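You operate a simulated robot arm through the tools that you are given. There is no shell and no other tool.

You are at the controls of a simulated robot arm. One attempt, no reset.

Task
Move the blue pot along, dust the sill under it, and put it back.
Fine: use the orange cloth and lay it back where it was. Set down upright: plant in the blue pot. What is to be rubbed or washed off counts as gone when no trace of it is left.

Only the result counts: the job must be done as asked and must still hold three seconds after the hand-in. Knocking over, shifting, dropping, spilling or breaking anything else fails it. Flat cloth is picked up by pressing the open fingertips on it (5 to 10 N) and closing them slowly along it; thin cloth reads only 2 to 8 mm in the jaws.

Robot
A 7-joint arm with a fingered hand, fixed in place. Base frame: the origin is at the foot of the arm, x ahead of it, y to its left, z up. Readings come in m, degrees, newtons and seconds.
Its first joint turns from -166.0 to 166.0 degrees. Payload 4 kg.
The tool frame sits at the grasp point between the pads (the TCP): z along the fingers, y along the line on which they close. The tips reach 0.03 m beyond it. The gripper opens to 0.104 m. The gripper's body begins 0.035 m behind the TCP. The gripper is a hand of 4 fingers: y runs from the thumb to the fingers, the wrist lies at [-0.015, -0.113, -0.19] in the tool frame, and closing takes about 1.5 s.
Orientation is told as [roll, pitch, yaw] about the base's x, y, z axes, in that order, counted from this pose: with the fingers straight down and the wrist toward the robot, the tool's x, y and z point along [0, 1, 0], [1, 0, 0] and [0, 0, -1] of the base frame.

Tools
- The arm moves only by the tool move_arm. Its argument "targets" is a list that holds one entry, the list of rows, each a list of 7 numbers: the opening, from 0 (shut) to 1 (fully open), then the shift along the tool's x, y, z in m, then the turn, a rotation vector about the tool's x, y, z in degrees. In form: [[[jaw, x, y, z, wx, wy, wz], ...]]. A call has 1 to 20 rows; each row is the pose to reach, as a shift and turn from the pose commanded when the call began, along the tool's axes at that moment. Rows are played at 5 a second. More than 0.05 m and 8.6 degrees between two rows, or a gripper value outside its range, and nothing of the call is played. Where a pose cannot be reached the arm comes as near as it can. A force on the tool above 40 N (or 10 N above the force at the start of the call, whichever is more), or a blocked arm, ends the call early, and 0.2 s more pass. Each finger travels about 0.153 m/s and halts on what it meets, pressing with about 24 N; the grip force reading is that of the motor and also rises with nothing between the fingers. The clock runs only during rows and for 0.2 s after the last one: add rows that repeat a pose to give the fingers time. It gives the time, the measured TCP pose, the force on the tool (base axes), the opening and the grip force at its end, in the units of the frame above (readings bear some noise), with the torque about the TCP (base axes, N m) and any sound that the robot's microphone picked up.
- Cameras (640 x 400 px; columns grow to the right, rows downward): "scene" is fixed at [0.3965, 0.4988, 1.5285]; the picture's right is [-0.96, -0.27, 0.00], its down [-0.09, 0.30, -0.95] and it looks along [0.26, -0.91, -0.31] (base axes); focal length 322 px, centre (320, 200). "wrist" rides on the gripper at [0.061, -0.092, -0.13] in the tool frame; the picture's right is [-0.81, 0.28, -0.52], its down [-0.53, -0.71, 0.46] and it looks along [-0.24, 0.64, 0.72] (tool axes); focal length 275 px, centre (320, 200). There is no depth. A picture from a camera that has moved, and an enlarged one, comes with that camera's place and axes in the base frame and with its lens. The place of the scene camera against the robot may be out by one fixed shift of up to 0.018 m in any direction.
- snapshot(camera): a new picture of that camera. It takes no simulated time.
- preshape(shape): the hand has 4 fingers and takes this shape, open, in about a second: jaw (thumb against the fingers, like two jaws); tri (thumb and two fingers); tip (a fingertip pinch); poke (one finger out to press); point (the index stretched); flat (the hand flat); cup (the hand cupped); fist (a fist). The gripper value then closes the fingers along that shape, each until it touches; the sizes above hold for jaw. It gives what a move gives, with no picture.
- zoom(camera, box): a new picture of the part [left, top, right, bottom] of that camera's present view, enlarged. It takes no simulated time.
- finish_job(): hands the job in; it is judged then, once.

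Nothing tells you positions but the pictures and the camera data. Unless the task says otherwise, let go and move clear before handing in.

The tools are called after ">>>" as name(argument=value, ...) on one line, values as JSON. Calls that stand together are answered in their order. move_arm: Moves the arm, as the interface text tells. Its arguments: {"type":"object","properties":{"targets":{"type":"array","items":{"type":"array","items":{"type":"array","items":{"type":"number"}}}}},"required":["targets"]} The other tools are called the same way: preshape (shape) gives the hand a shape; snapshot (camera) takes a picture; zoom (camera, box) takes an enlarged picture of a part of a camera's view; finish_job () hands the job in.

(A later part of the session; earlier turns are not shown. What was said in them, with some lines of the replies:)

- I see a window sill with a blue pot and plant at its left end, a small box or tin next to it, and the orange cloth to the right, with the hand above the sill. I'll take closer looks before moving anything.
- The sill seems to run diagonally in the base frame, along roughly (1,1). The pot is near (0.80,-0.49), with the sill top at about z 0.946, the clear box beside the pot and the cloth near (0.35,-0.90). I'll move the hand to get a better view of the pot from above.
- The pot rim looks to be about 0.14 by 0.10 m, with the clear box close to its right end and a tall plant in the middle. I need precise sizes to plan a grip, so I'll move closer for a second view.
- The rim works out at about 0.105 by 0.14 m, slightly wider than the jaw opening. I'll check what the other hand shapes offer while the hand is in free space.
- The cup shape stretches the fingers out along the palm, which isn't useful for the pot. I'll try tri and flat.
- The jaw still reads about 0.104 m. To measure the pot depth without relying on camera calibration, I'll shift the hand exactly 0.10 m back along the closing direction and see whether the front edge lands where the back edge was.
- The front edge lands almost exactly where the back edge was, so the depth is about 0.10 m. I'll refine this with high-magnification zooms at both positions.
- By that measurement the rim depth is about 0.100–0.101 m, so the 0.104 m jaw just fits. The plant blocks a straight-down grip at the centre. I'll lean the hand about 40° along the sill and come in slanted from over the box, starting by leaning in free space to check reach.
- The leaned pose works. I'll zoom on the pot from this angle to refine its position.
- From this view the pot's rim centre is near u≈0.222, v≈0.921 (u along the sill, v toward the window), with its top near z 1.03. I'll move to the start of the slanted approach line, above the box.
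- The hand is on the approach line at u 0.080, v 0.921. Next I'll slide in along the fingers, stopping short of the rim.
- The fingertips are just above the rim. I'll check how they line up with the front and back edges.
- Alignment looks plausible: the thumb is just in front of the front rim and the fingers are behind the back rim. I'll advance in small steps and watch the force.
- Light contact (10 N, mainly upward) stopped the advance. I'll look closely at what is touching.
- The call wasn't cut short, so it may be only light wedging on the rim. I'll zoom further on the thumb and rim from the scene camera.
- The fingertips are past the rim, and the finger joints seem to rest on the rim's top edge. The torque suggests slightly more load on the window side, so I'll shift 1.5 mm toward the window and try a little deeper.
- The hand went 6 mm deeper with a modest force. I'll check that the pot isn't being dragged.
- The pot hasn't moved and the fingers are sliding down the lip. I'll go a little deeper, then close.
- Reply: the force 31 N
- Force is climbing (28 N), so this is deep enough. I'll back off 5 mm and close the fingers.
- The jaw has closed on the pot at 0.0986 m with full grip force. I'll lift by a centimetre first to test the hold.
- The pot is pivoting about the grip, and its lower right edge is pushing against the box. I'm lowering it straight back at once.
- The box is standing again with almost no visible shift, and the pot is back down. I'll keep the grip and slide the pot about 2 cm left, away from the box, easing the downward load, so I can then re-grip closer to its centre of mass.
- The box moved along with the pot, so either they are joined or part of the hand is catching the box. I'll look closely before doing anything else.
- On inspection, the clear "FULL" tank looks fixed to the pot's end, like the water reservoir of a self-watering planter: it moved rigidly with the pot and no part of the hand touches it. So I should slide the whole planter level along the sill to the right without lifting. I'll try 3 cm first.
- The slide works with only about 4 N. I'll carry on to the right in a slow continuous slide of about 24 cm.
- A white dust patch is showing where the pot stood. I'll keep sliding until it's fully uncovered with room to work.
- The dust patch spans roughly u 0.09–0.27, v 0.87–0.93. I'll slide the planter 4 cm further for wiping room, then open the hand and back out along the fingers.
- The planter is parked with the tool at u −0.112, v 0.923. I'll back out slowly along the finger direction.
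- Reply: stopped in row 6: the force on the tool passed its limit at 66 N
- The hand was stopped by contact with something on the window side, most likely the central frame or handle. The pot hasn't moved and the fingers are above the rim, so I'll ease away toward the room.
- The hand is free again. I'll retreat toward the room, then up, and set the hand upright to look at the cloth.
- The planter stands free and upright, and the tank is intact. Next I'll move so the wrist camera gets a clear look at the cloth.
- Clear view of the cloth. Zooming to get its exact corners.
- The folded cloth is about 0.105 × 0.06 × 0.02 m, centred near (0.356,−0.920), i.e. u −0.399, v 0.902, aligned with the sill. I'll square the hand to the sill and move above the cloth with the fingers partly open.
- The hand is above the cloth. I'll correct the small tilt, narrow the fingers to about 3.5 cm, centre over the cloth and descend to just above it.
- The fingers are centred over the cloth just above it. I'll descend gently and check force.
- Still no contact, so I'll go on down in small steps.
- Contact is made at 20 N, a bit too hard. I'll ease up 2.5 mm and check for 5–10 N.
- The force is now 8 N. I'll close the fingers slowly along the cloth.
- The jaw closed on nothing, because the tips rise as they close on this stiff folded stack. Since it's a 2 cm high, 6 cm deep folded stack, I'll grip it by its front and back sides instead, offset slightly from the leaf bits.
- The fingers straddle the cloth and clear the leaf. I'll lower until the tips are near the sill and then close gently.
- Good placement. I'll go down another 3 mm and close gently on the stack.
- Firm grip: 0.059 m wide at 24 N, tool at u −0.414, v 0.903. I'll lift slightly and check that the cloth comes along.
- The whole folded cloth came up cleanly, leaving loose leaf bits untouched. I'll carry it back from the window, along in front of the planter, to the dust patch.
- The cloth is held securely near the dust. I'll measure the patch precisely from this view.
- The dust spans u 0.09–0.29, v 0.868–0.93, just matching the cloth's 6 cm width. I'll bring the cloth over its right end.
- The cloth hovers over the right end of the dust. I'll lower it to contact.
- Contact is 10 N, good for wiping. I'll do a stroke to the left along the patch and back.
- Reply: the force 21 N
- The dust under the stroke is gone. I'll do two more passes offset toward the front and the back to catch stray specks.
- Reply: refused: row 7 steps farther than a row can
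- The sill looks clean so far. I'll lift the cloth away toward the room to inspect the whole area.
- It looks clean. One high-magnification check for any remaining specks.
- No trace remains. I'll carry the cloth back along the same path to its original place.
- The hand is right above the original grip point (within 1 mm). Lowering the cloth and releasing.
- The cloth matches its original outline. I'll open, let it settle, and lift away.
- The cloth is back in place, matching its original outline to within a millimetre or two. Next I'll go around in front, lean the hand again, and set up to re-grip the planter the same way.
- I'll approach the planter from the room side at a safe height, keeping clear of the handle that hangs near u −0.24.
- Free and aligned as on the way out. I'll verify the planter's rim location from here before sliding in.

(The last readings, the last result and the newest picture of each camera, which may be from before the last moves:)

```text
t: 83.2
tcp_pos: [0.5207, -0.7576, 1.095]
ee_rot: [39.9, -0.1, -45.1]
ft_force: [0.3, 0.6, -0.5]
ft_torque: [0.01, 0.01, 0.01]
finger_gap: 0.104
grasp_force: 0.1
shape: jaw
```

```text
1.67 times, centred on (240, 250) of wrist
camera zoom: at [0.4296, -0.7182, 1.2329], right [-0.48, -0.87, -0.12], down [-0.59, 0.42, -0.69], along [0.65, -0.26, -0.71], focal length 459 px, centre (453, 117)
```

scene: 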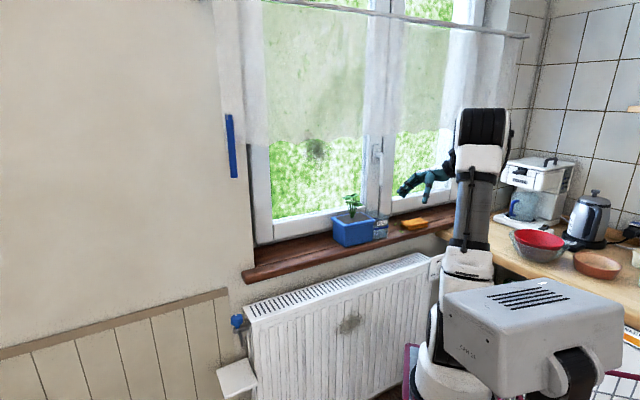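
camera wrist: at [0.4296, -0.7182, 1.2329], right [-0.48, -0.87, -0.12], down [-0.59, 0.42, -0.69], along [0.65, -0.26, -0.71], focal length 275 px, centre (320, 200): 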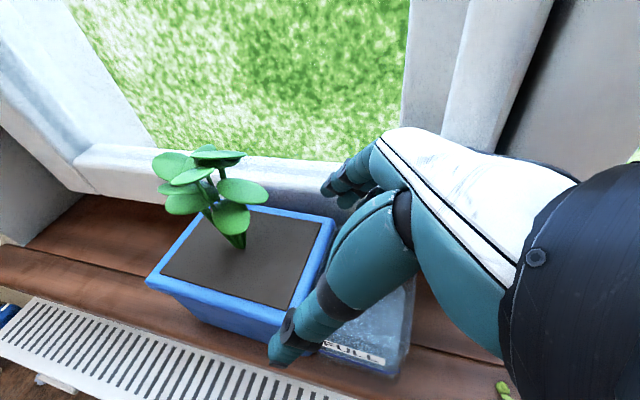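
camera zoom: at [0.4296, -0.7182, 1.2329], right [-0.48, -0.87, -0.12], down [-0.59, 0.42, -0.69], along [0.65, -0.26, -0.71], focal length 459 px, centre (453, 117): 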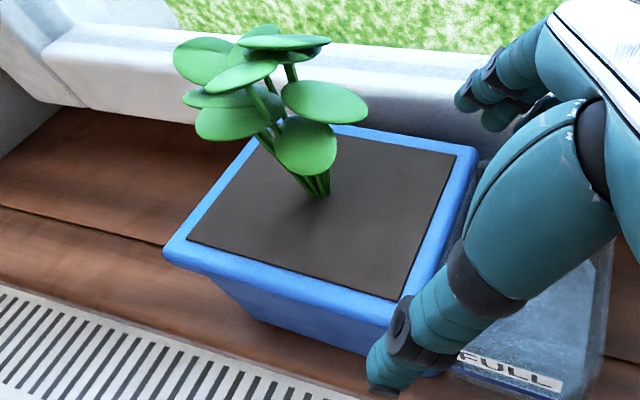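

The planter is turned about 3° relative to the hand after that bump. I'll match the hand's yaw to it and move to the mouth of the grip.

>>> move_arm(targets=[[[1, 0.001, 0.002, 0.005, -1.0, 0, 1.2], [1, 0.002, 0.006, 0.012, -2.06, 0, 2.45], [1, 0.0035, 0.01, 0.02, -2.06, 0, 2.45], [1, 0.0047, 0.0168, 0.0301, -2.06, 0, 2.45], [1, 0.0047, 0.0168, 0.0301, -2.06, 0, 2.45]]])

>>> snapshot(camera="wrist")

>>> zoom(camera="wrist", box=[130, 130, 390, 390])

>>> zoom(camera="scene", box=[335, 180, 405, 235])

```text
t: 84.4
tcp_pos: [0.5491, -0.7509, 1.0759]
ee_rot: [39.9, -0.2, -48.3]
ft_force: [0.3, -0.8, 0.2]
ft_torque: [0.02, -0.01, -0.02]
finger_gap: 0.1034
grasp_force: 0.1
shape: jaw
```

```text
taken
camera wrist: at [0.4589, -0.7068, 1.2141], right [-0.53, -0.84, -0.12], down [-0.56, 0.45, -0.69], along [0.64, -0.3, -0.71], focal length 275 px, centre (320, 200)
```

wrist: 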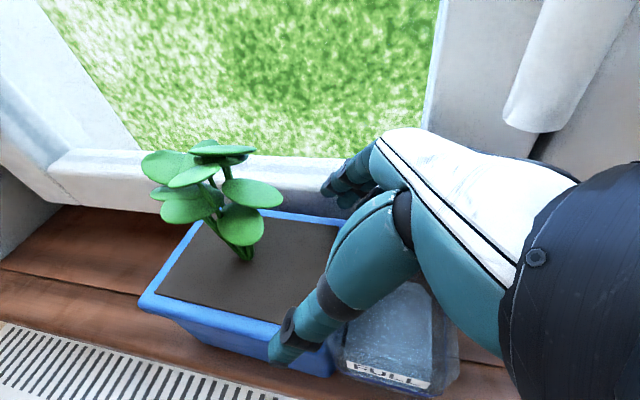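

```text
1.54 times, centred on (260, 260) of wrist
camera zoom: at [0.4589, -0.7068, 1.2141], right [-0.53, -0.84, -0.12], down [-0.56, 0.45, -0.69], along [0.64, -0.3, -0.71], focal length 424 px, centre (412, 108)
```

zoom: 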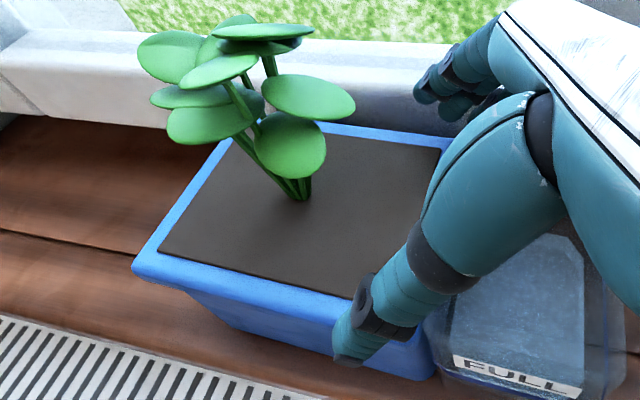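

```text
7.27 times, centred on (370, 208) of scene
camera zoom: at [0.3965, 0.4988, 1.5285], right [-0.96, -0.27, 0.0], down [-0.09, 0.3, -0.95], along [0.26, -0.91, -0.31], focal length 2340 px, centre (-44, 146)
```

zoom: 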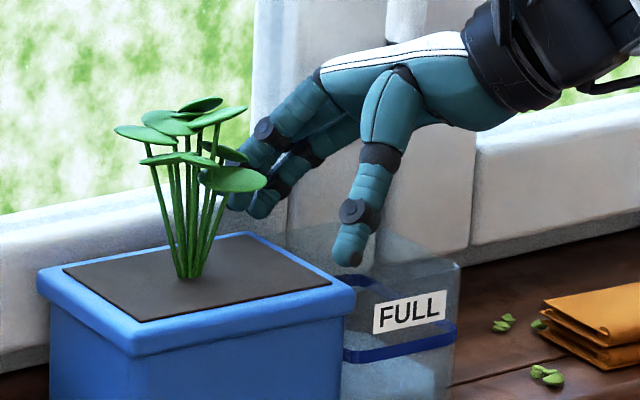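

Well lined up. I'll slide in along the fingers toward the grip depth.

>>> move_arm(targets=[[[1, 0, 0.002, 0.008, 0, 0, 0], [1, 0, 0.002, 0.016, 0, 0, 0], [1, 0, 0.002, 0.024, 0, 0, 0], [1, 0, 0.002, 0.032, 0, 0, 0], [1, 0, 0.002, 0.032, 0, 0, 0]]])

>>> zoom(camera="wrist", box=[130, 130, 390, 390])

>>> zoom(camera="scene", box=[335, 180, 405, 235])

```text
t: 85.6
tcp_pos: [0.5635, -0.7396, 1.0503]
ee_rot: [39.9, -0.2, -48.3]
ft_force: [-1.4, -0.6, 1.8]
ft_torque: [0.01, 0.05, 0.0]
finger_gap: 0.1042
grasp_force: 0.1
shape: jaw
```

```text
1.54 times, centred on (260, 260) of wrist
camera zoom: at [0.4752, -0.6952, 1.1893], right [-0.53, -0.84, -0.12], down [-0.56, 0.45, -0.69], along [0.64, -0.3, -0.71], focal length 424 px, centre (412, 108)
```

zoom: 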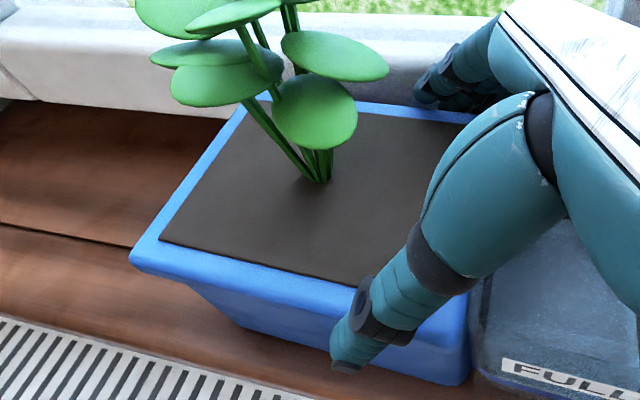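

```text
7.27 times, centred on (370, 208) of scene
camera zoom: at [0.3965, 0.4988, 1.5285], right [-0.96, -0.27, 0.0], down [-0.09, 0.3, -0.95], along [0.26, -0.91, -0.31], focal length 2340 px, centre (-44, 146)
```

zoom: 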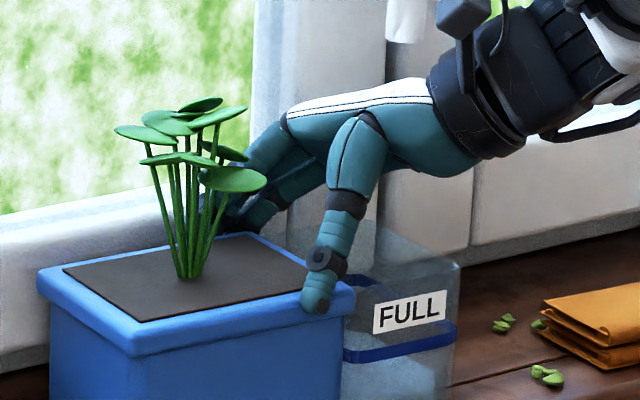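

Good insertion with negligible force. I'll go slightly deeper.

>>> move_arm(targets=[[[1, 0, 0, 0.005, 0, 0, 0], [1, 0, 0, 0.01, 0, 0, 0], [1, 0, 0, 0.014, 0, 0, 0], [1, 0, 0, 0.014, 0, 0, 0]]])

```text
t: 86.6
tcp_pos: [0.5705, -0.7313, 1.0423]
ee_rot: [39.9, -0.1, -48.3]
ft_force: [-4.3, -6.2, 9.2]
ft_torque: [-0.15, -0.05, -0.1]
finger_gap: 0.104
grasp_force: 0.0
shape: jaw
```

>>> move_arm(targets=[[[1, 0, 0.0012, -0.002, 0, 0, 0], [1, 0, 0.0012, 0.004, 0, 0, 0], [1, 0, 0.0012, 0.008, 0, 0, 0], [1, 0, 0.0012, 0.008, 0, 0, 0]]])

>>> zoom(camera="scene", box=[335, 180, 405, 235])

```text
t: 87.6
tcp_pos: [0.5748, -0.7306, 1.0374]
ee_rot: [39.9, -0.2, -48.4]
ft_force: [-7.2, -8.2, 19.7]
ft_torque: [0.11, 0.09, 0.1]
finger_gap: 0.104
grasp_force: 0.0
shape: jaw
```

```text
7.27 times, centred on (370, 208) of scene
camera zoom: at [0.3965, 0.4988, 1.5285], right [-0.96, -0.27, 0.0], down [-0.09, 0.3, -0.95], along [0.26, -0.91, -0.31], focal length 2340 px, centre (-44, 146)
```

zoom: 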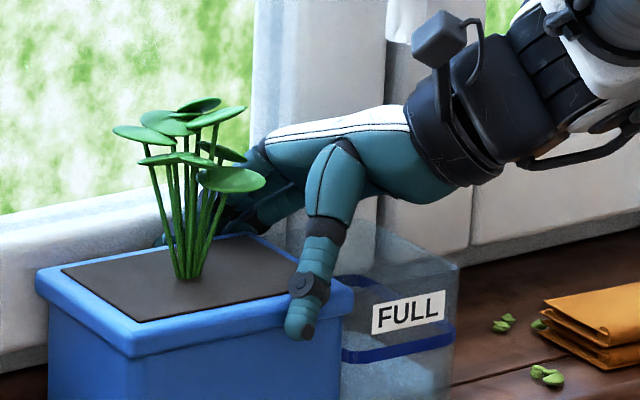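

Same depth as the first grip. I'll back off 4 mm to relax the load, then close.

>>> move_arm(targets=[[[1, 0, 0, -0.004, 0, 0, 0], [1, 0, 0, -0.004, 0, 0, 0], [0.7, 0, 0, -0.004, 0, 0, 0], [0.4, 0, 0, -0.004, 0, 0, 0], [0.0, 0, 0, -0.004, 0, 0, 0], [0.0, 0, 0, -0.004, 0, 0, 0], [0.0, 0, 0, -0.004, 0, 0, 0], [0.0, 0, 0, -0.004, 0, 0, 0], [0.0, 0, 0, -0.004, 0, 0, 0]]])

>>> snapshot(camera="wrist")

```text
t: 89.6
tcp_pos: [0.5745, -0.7312, 1.0375]
ee_rot: [39.9, -0.1, -48.2]
ft_force: [1.6, 2.3, 5.1]
ft_torque: [0.23, -0.03, 0.5]
finger_gap: 0.1019
grasp_force: 23.9
shape: jaw
```

```text
taken
camera wrist: at [0.4849, -0.6885, 1.1765], right [-0.53, -0.84, -0.12], down [-0.56, 0.45, -0.69], along [0.64, -0.3, -0.71], focal length 275 px, centre (320, 200)
```

wrist: 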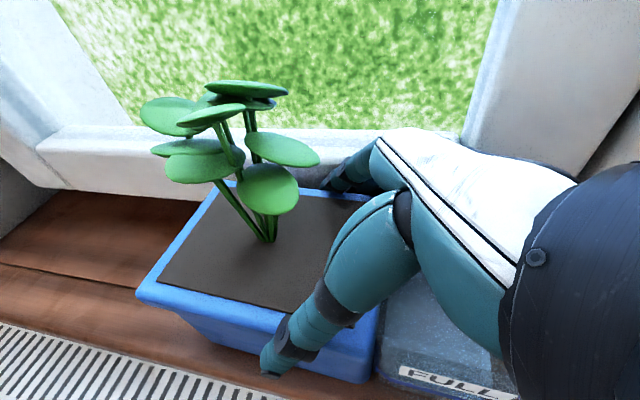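

The grip is solid again, and the planter sits in the hand just as before. I'll start sliding it back left while easing the hand's yaw to match the sill.

>>> move_arm(targets=[[[0, 0.003, 0, 0.001, 0.5, 0, -0.6], [0, 0.008, -0.0005, 0.006, 1.0, 0, -1.2], [0, 0.016, -0.001, 0.0125, 1.5, 0, -1.8], [0, 0.025, -0.0018, 0.02, 2.06, 0, -2.45], [0, 0.034, -0.0025, 0.0275, 2.06, 0, -2.45], [0, 0.043, -0.0031, 0.035, 2.06, 0, -2.45], [0, 0.052, -0.0038, 0.0426, 2.06, 0, -2.45], [0, 0.061, -0.0045, 0.05, 2.06, 0, -2.45], [0, 0.07, -0.0051, 0.0577, 2.06, 0, -2.45], [0, 0.077, -0.0056, 0.0634, 2.06, 0, -2.45], [0, 0.077, -0.0056, 0.0634, 2.06, 0, -2.45]]])

>>> zoom(camera="scene", box=[240, 185, 440, 310])

>>> snapshot(camera="wrist")

```text
t: 92.0
tcp_pos: [0.6443, -0.6604, 1.0396]
ee_rot: [39.9, -0.1, -45.0]
ft_force: [-2.9, -3.1, 7.8]
ft_torque: [0.2, 0.06, 0.09]
finger_gap: 0.1018
grasp_force: 24.3
shape: jaw
```

```text
3.20 times, centred on (340, 248) of scene
camera zoom: at [0.3965, 0.4988, 1.5285], right [-0.96, -0.27, 0.0], down [-0.09, 0.3, -0.95], along [0.26, -0.91, -0.31], focal length 1029 px, centre (256, 48)
```

zoom: 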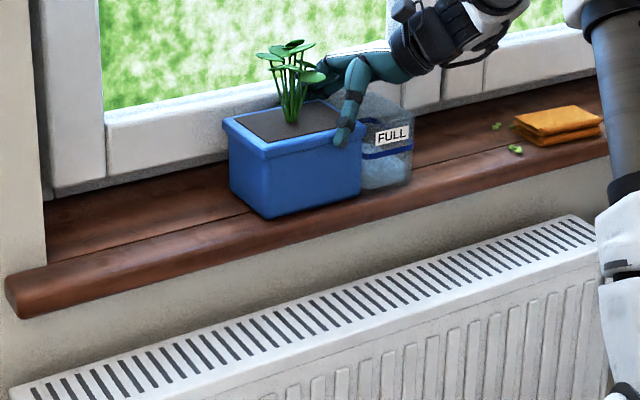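

```text
taken
camera wrist: at [0.5529, -0.6223, 1.177], right [-0.48, -0.87, -0.12], down [-0.59, 0.42, -0.69], along [0.65, -0.26, -0.71], focal length 275 px, centre (320, 200)
```

wrist: 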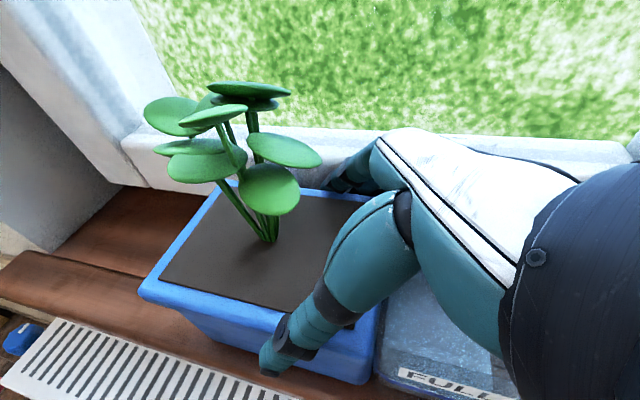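

The planter is sliding well. I'll carry on left to just short of its original spot.

>>> move_arm(targets=[[[0, 0.0046, 0, 0.0039, 0, 0, 0], [0, 0.0138, 0, 0.0116, 0, 0, 0], [0, 0.0253, 0, 0.0212, 0, 0, 0], [0, 0.0368, 0, 0.0309, 0, 0, 0], [0, 0.0483, 0, 0.0405, 0, 0, 0], [0, 0.0598, 0, 0.0502, 0, 0, 0], [0, 0.0713, 0, 0.0598, 0, 0, 0], [0, 0.0828, 0, 0.0695, 0, 0, 0], [0, 0.0943, 0, 0.0791, 0, 0, 0], [0, 0.1058, 0, 0.0888, 0, 0, 0], [0, 0.1173, 0, 0.0984, 0, 0, 0], [0, 0.1288, 0, 0.1081, 0, 0, 0], [0, 0.138, 0, 0.1158, 0, 0, 0], [0, 0.1448, 0, 0.1215, 0, 0, 0], [0, 0.1448, 0, 0.1215, 0, 0, 0]]])

>>> zoom(camera="scene", box=[250, 195, 340, 285])

>>> snapshot(camera="wrist")

```text
t: 95.2
tcp_pos: [0.7783, -0.5246, 1.0379]
ee_rot: [40.0, -0.1, -45.1]
ft_force: [-6.4, -3.8, 15.4]
ft_torque: [0.09, -0.05, 0.04]
finger_gap: 0.1019
grasp_force: 24.2
shape: jaw
```

```text
4.44 times, centred on (295, 240) of scene
camera zoom: at [0.3965, 0.4988, 1.5285], right [-0.96, -0.27, 0.0], down [-0.09, 0.3, -0.95], along [0.26, -0.91, -0.31], focal length 1430 px, centre (431, 22)
```

zoom: 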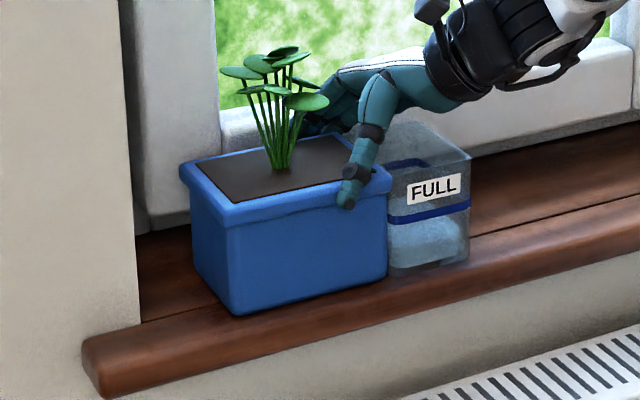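

```text
taken
camera wrist: at [0.6866, -0.4872, 1.1764], right [-0.48, -0.87, -0.12], down [-0.59, 0.42, -0.69], along [0.65, -0.26, -0.71], focal length 275 px, centre (320, 200)
```

wrist: 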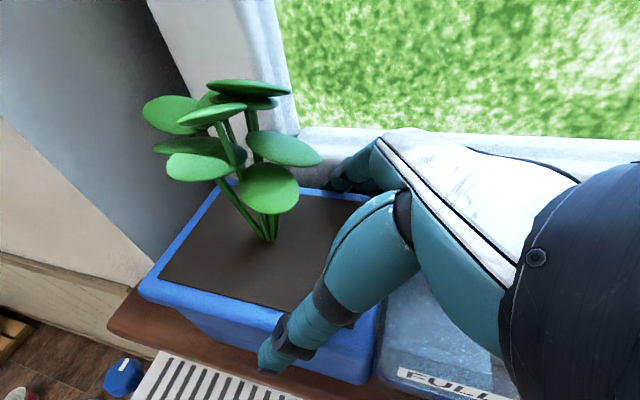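

Comparing with the original view, the planter needs about 8 mm more left and 2 mm toward the window. I'm making that final adjustment and easing the down-force.

>>> move_arm(targets=[[[0, 0.0013, 0.0005, -0.0015, 0, 0, 0], [0, 0.004, 0.001, 0.001, 0, 0, 0], [0, 0.007, 0.002, 0.0033, 0, 0, 0], [0, 0.0076, 0.0022, 0.0038, 0, 0, 0], [0, 0.0076, 0.0022, 0.0038, 0, 0, 0]]])

>>> zoom(camera="scene", box=[250, 195, 340, 285])

```text
t: 96.4
tcp_pos: [0.7866, -0.5224, 1.0393]
ee_rot: [40.0, 0.0, -45.0]
ft_force: [-3.0, 1.0, -0.3]
ft_torque: [0.34, 0.19, 0.15]
finger_gap: 0.1002
grasp_force: 23.8
shape: jaw
```

```text
4.44 times, centred on (295, 240) of scene
camera zoom: at [0.3965, 0.4988, 1.5285], right [-0.96, -0.27, 0.0], down [-0.09, 0.3, -0.95], along [0.26, -0.91, -0.31], focal length 1430 px, centre (431, 22)
```

zoom: 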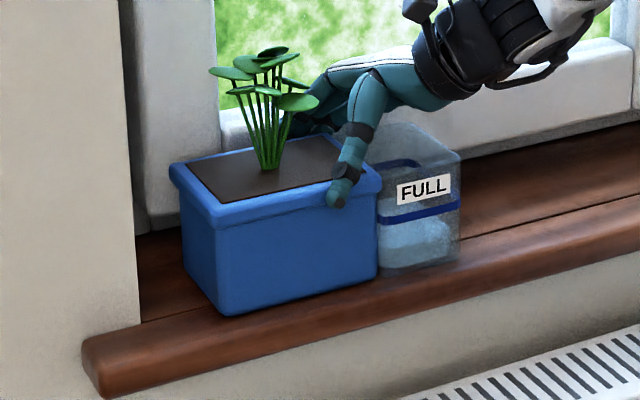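

That matches the original view almost pixel for pixel. I'll open the hand and back out along the fingers.

>>> move_arm(targets=[[[0.4, 0, 0, 0, 0, 0, 0], [0.8, 0, 0, 0, 0, 0, 0], [1, 0, 0, 0, 0, 0, 0], [1, 0, 0, 0, 0, 0, 0], [1, 0, 0, -0.004, 0, 0, 0], [1, 0, 0, -0.01, 0, 0, 0], [1, 0, 0, -0.018, 0, 0, 0], [1, 0, 0, -0.03, 0, 0, 0], [1, 0, 0, -0.05, 0, 0, 0], [1, 0, 0, -0.08, 0, 0, 0], [1, 0, 0, -0.115, 0, 0, 0], [1, 0, 0, -0.115, 0, 0, 0]]])

>>> zoom(camera="scene", box=[250, 195, 340, 285])

>>> snapshot(camera="wrist")

```text
t: 99.0
tcp_pos: [0.7335, -0.5768, 1.1296]
ee_rot: [39.8, -0.1, -45.0]
ft_force: [-0.8, -0.6, -0.5]
ft_torque: [0.01, -0.01, 0.0]
finger_gap: 0.1041
grasp_force: 0.2
shape: jaw
```

```text
4.44 times, centred on (295, 240) of scene
camera zoom: at [0.3965, 0.4988, 1.5285], right [-0.96, -0.27, 0.0], down [-0.09, 0.3, -0.95], along [0.26, -0.91, -0.31], focal length 1430 px, centre (431, 22)
```

zoom: 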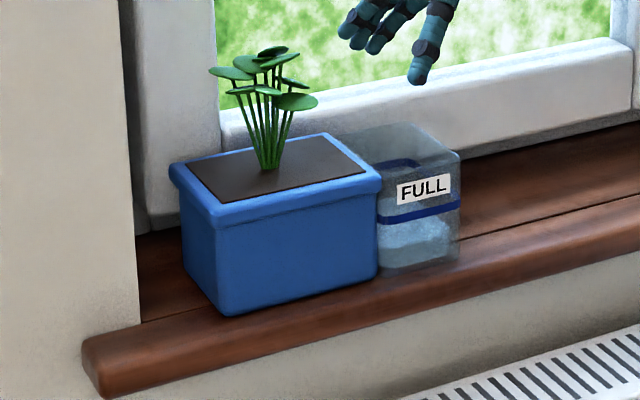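

```text
taken
camera wrist: at [0.6427, -0.5376, 1.2684], right [-0.48, -0.87, -0.12], down [-0.59, 0.42, -0.69], along [0.65, -0.26, -0.71], focal length 275 px, centre (320, 200)
```

wrist: 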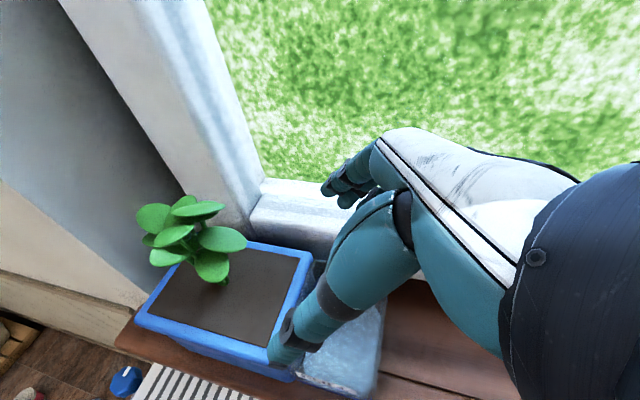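

The planter stands upright, exactly where it was. I'll move well clear and take a last look at everything.

>>> move_arm(targets=[[[1, 0.015, -0.03, -0.02, 0, 0, 0], [1, 0.03, -0.065, -0.035, 0, 0, 0], [1, 0.04, -0.105, -0.05, 0, 0, 0], [1, 0.045, -0.145, -0.055, 0, 0, 0], [1, 0.045, -0.185, -0.055, 0, 0, 0], [1, 0.02, -0.215, -0.075, 0, 0, 0], [1, -0.01, -0.235, -0.1, 0, 0, 0], [1, -0.01, -0.235, -0.1, 0, 0, 0]]])

>>> snapshot(camera="scene")

>>> zoom(camera="scene", box=[240, 185, 460, 310])

>>> snapshot(camera="wrist")

>>> zoom(camera="scene", box=[380, 190, 460, 250])

```text
t: 100.8
tcp_pos: [0.5199, -0.4605, 1.1979]
ee_rot: [40.0, -0.1, -45.0]
ft_force: [0.4, -0.8, 0.0]
ft_torque: [0.0, 0.01, -0.02]
finger_gap: 0.1037
grasp_force: 0.0
shape: jaw
```

```text
taken
```

scene: 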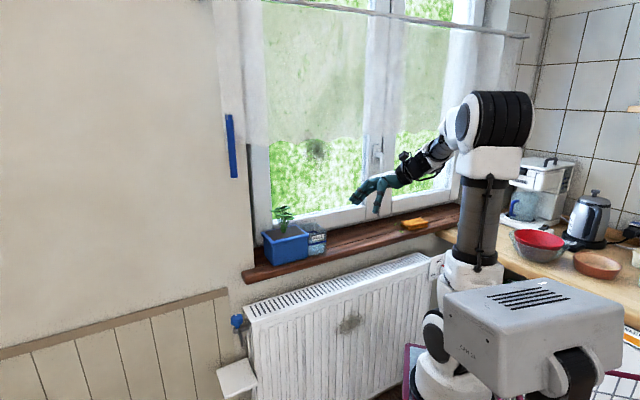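

```text
2.91 times, centred on (350, 248) of scene
camera zoom: at [0.3965, 0.4988, 1.5285], right [-0.96, -0.27, 0.0], down [-0.09, 0.3, -0.95], along [0.26, -0.91, -0.31], focal length 936 px, centre (233, 62)
```

zoom: 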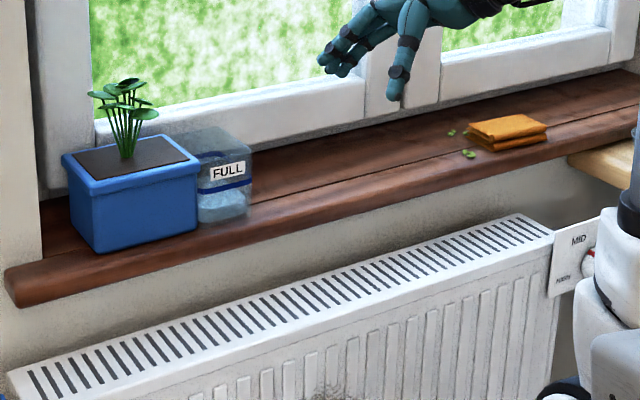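

```text
taken
camera wrist: at [0.4276, -0.4212, 1.3356], right [-0.48, -0.87, -0.12], down [-0.59, 0.42, -0.69], along [0.65, -0.26, -0.71], focal length 275 px, centre (320, 200)
```

wrist: 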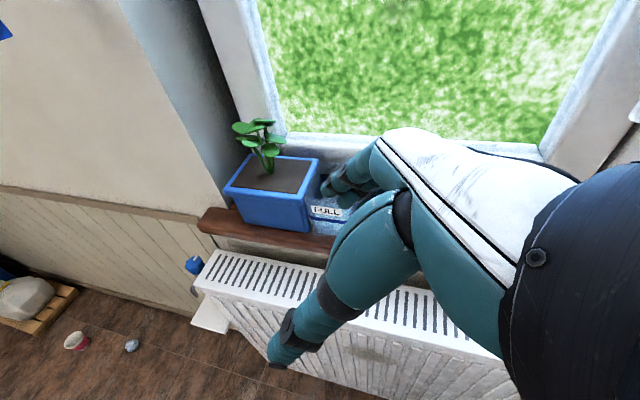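

```text
6.67 times, centred on (420, 220) of scene
camera zoom: at [0.3965, 0.4988, 1.5285], right [-0.96, -0.27, 0.0], down [-0.09, 0.3, -0.95], along [0.26, -0.91, -0.31], focal length 2145 px, centre (-347, 67)
```

zoom: 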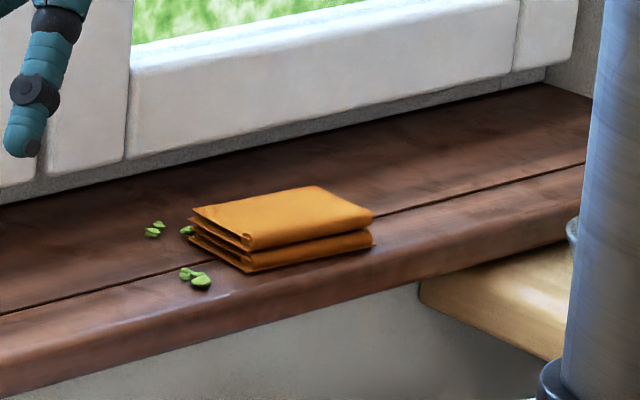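

The planter is upright at its original spot, the sill under it was wiped clean, and the cloth lies where it was. Nothing else looks out of place in the final views, and the hand is clear, so I'm handing in.

>>> finish_job()

```text
The job is handed in.
```

I slid the blue pot along the sill and wiped up the dust under it with the orange cloth. Both are now back where they were. I've handed the job in but haven't seen the result.

- **Pot:** it stands upright and matches its starting position almost exactly in the scene camera. The clear "FULL" tank beside it looks fixed to the pot, so I moved the two as one piece.
- **Dust:** close-up pictures after wiping, taken before the pot went back, showed no trace left.
- **Cloth:** it's back on its spot to within a millimetre or two. I left the leaf bits around and under it alone.

Two things went wrong along the way:

- **Tank tilt:** on the first attempt to lift the pot, it tipped slightly and took the tank with it. I lowered it straight away and slid it instead. I saw no spill.
- **Window bump:** while backing away from the pot, the hand hit the window frame or its handle with about 66 N. The pot turned about 3 degrees, probably from that bump, and I straightened it when I put it back. I saw no damage to the window or handle.
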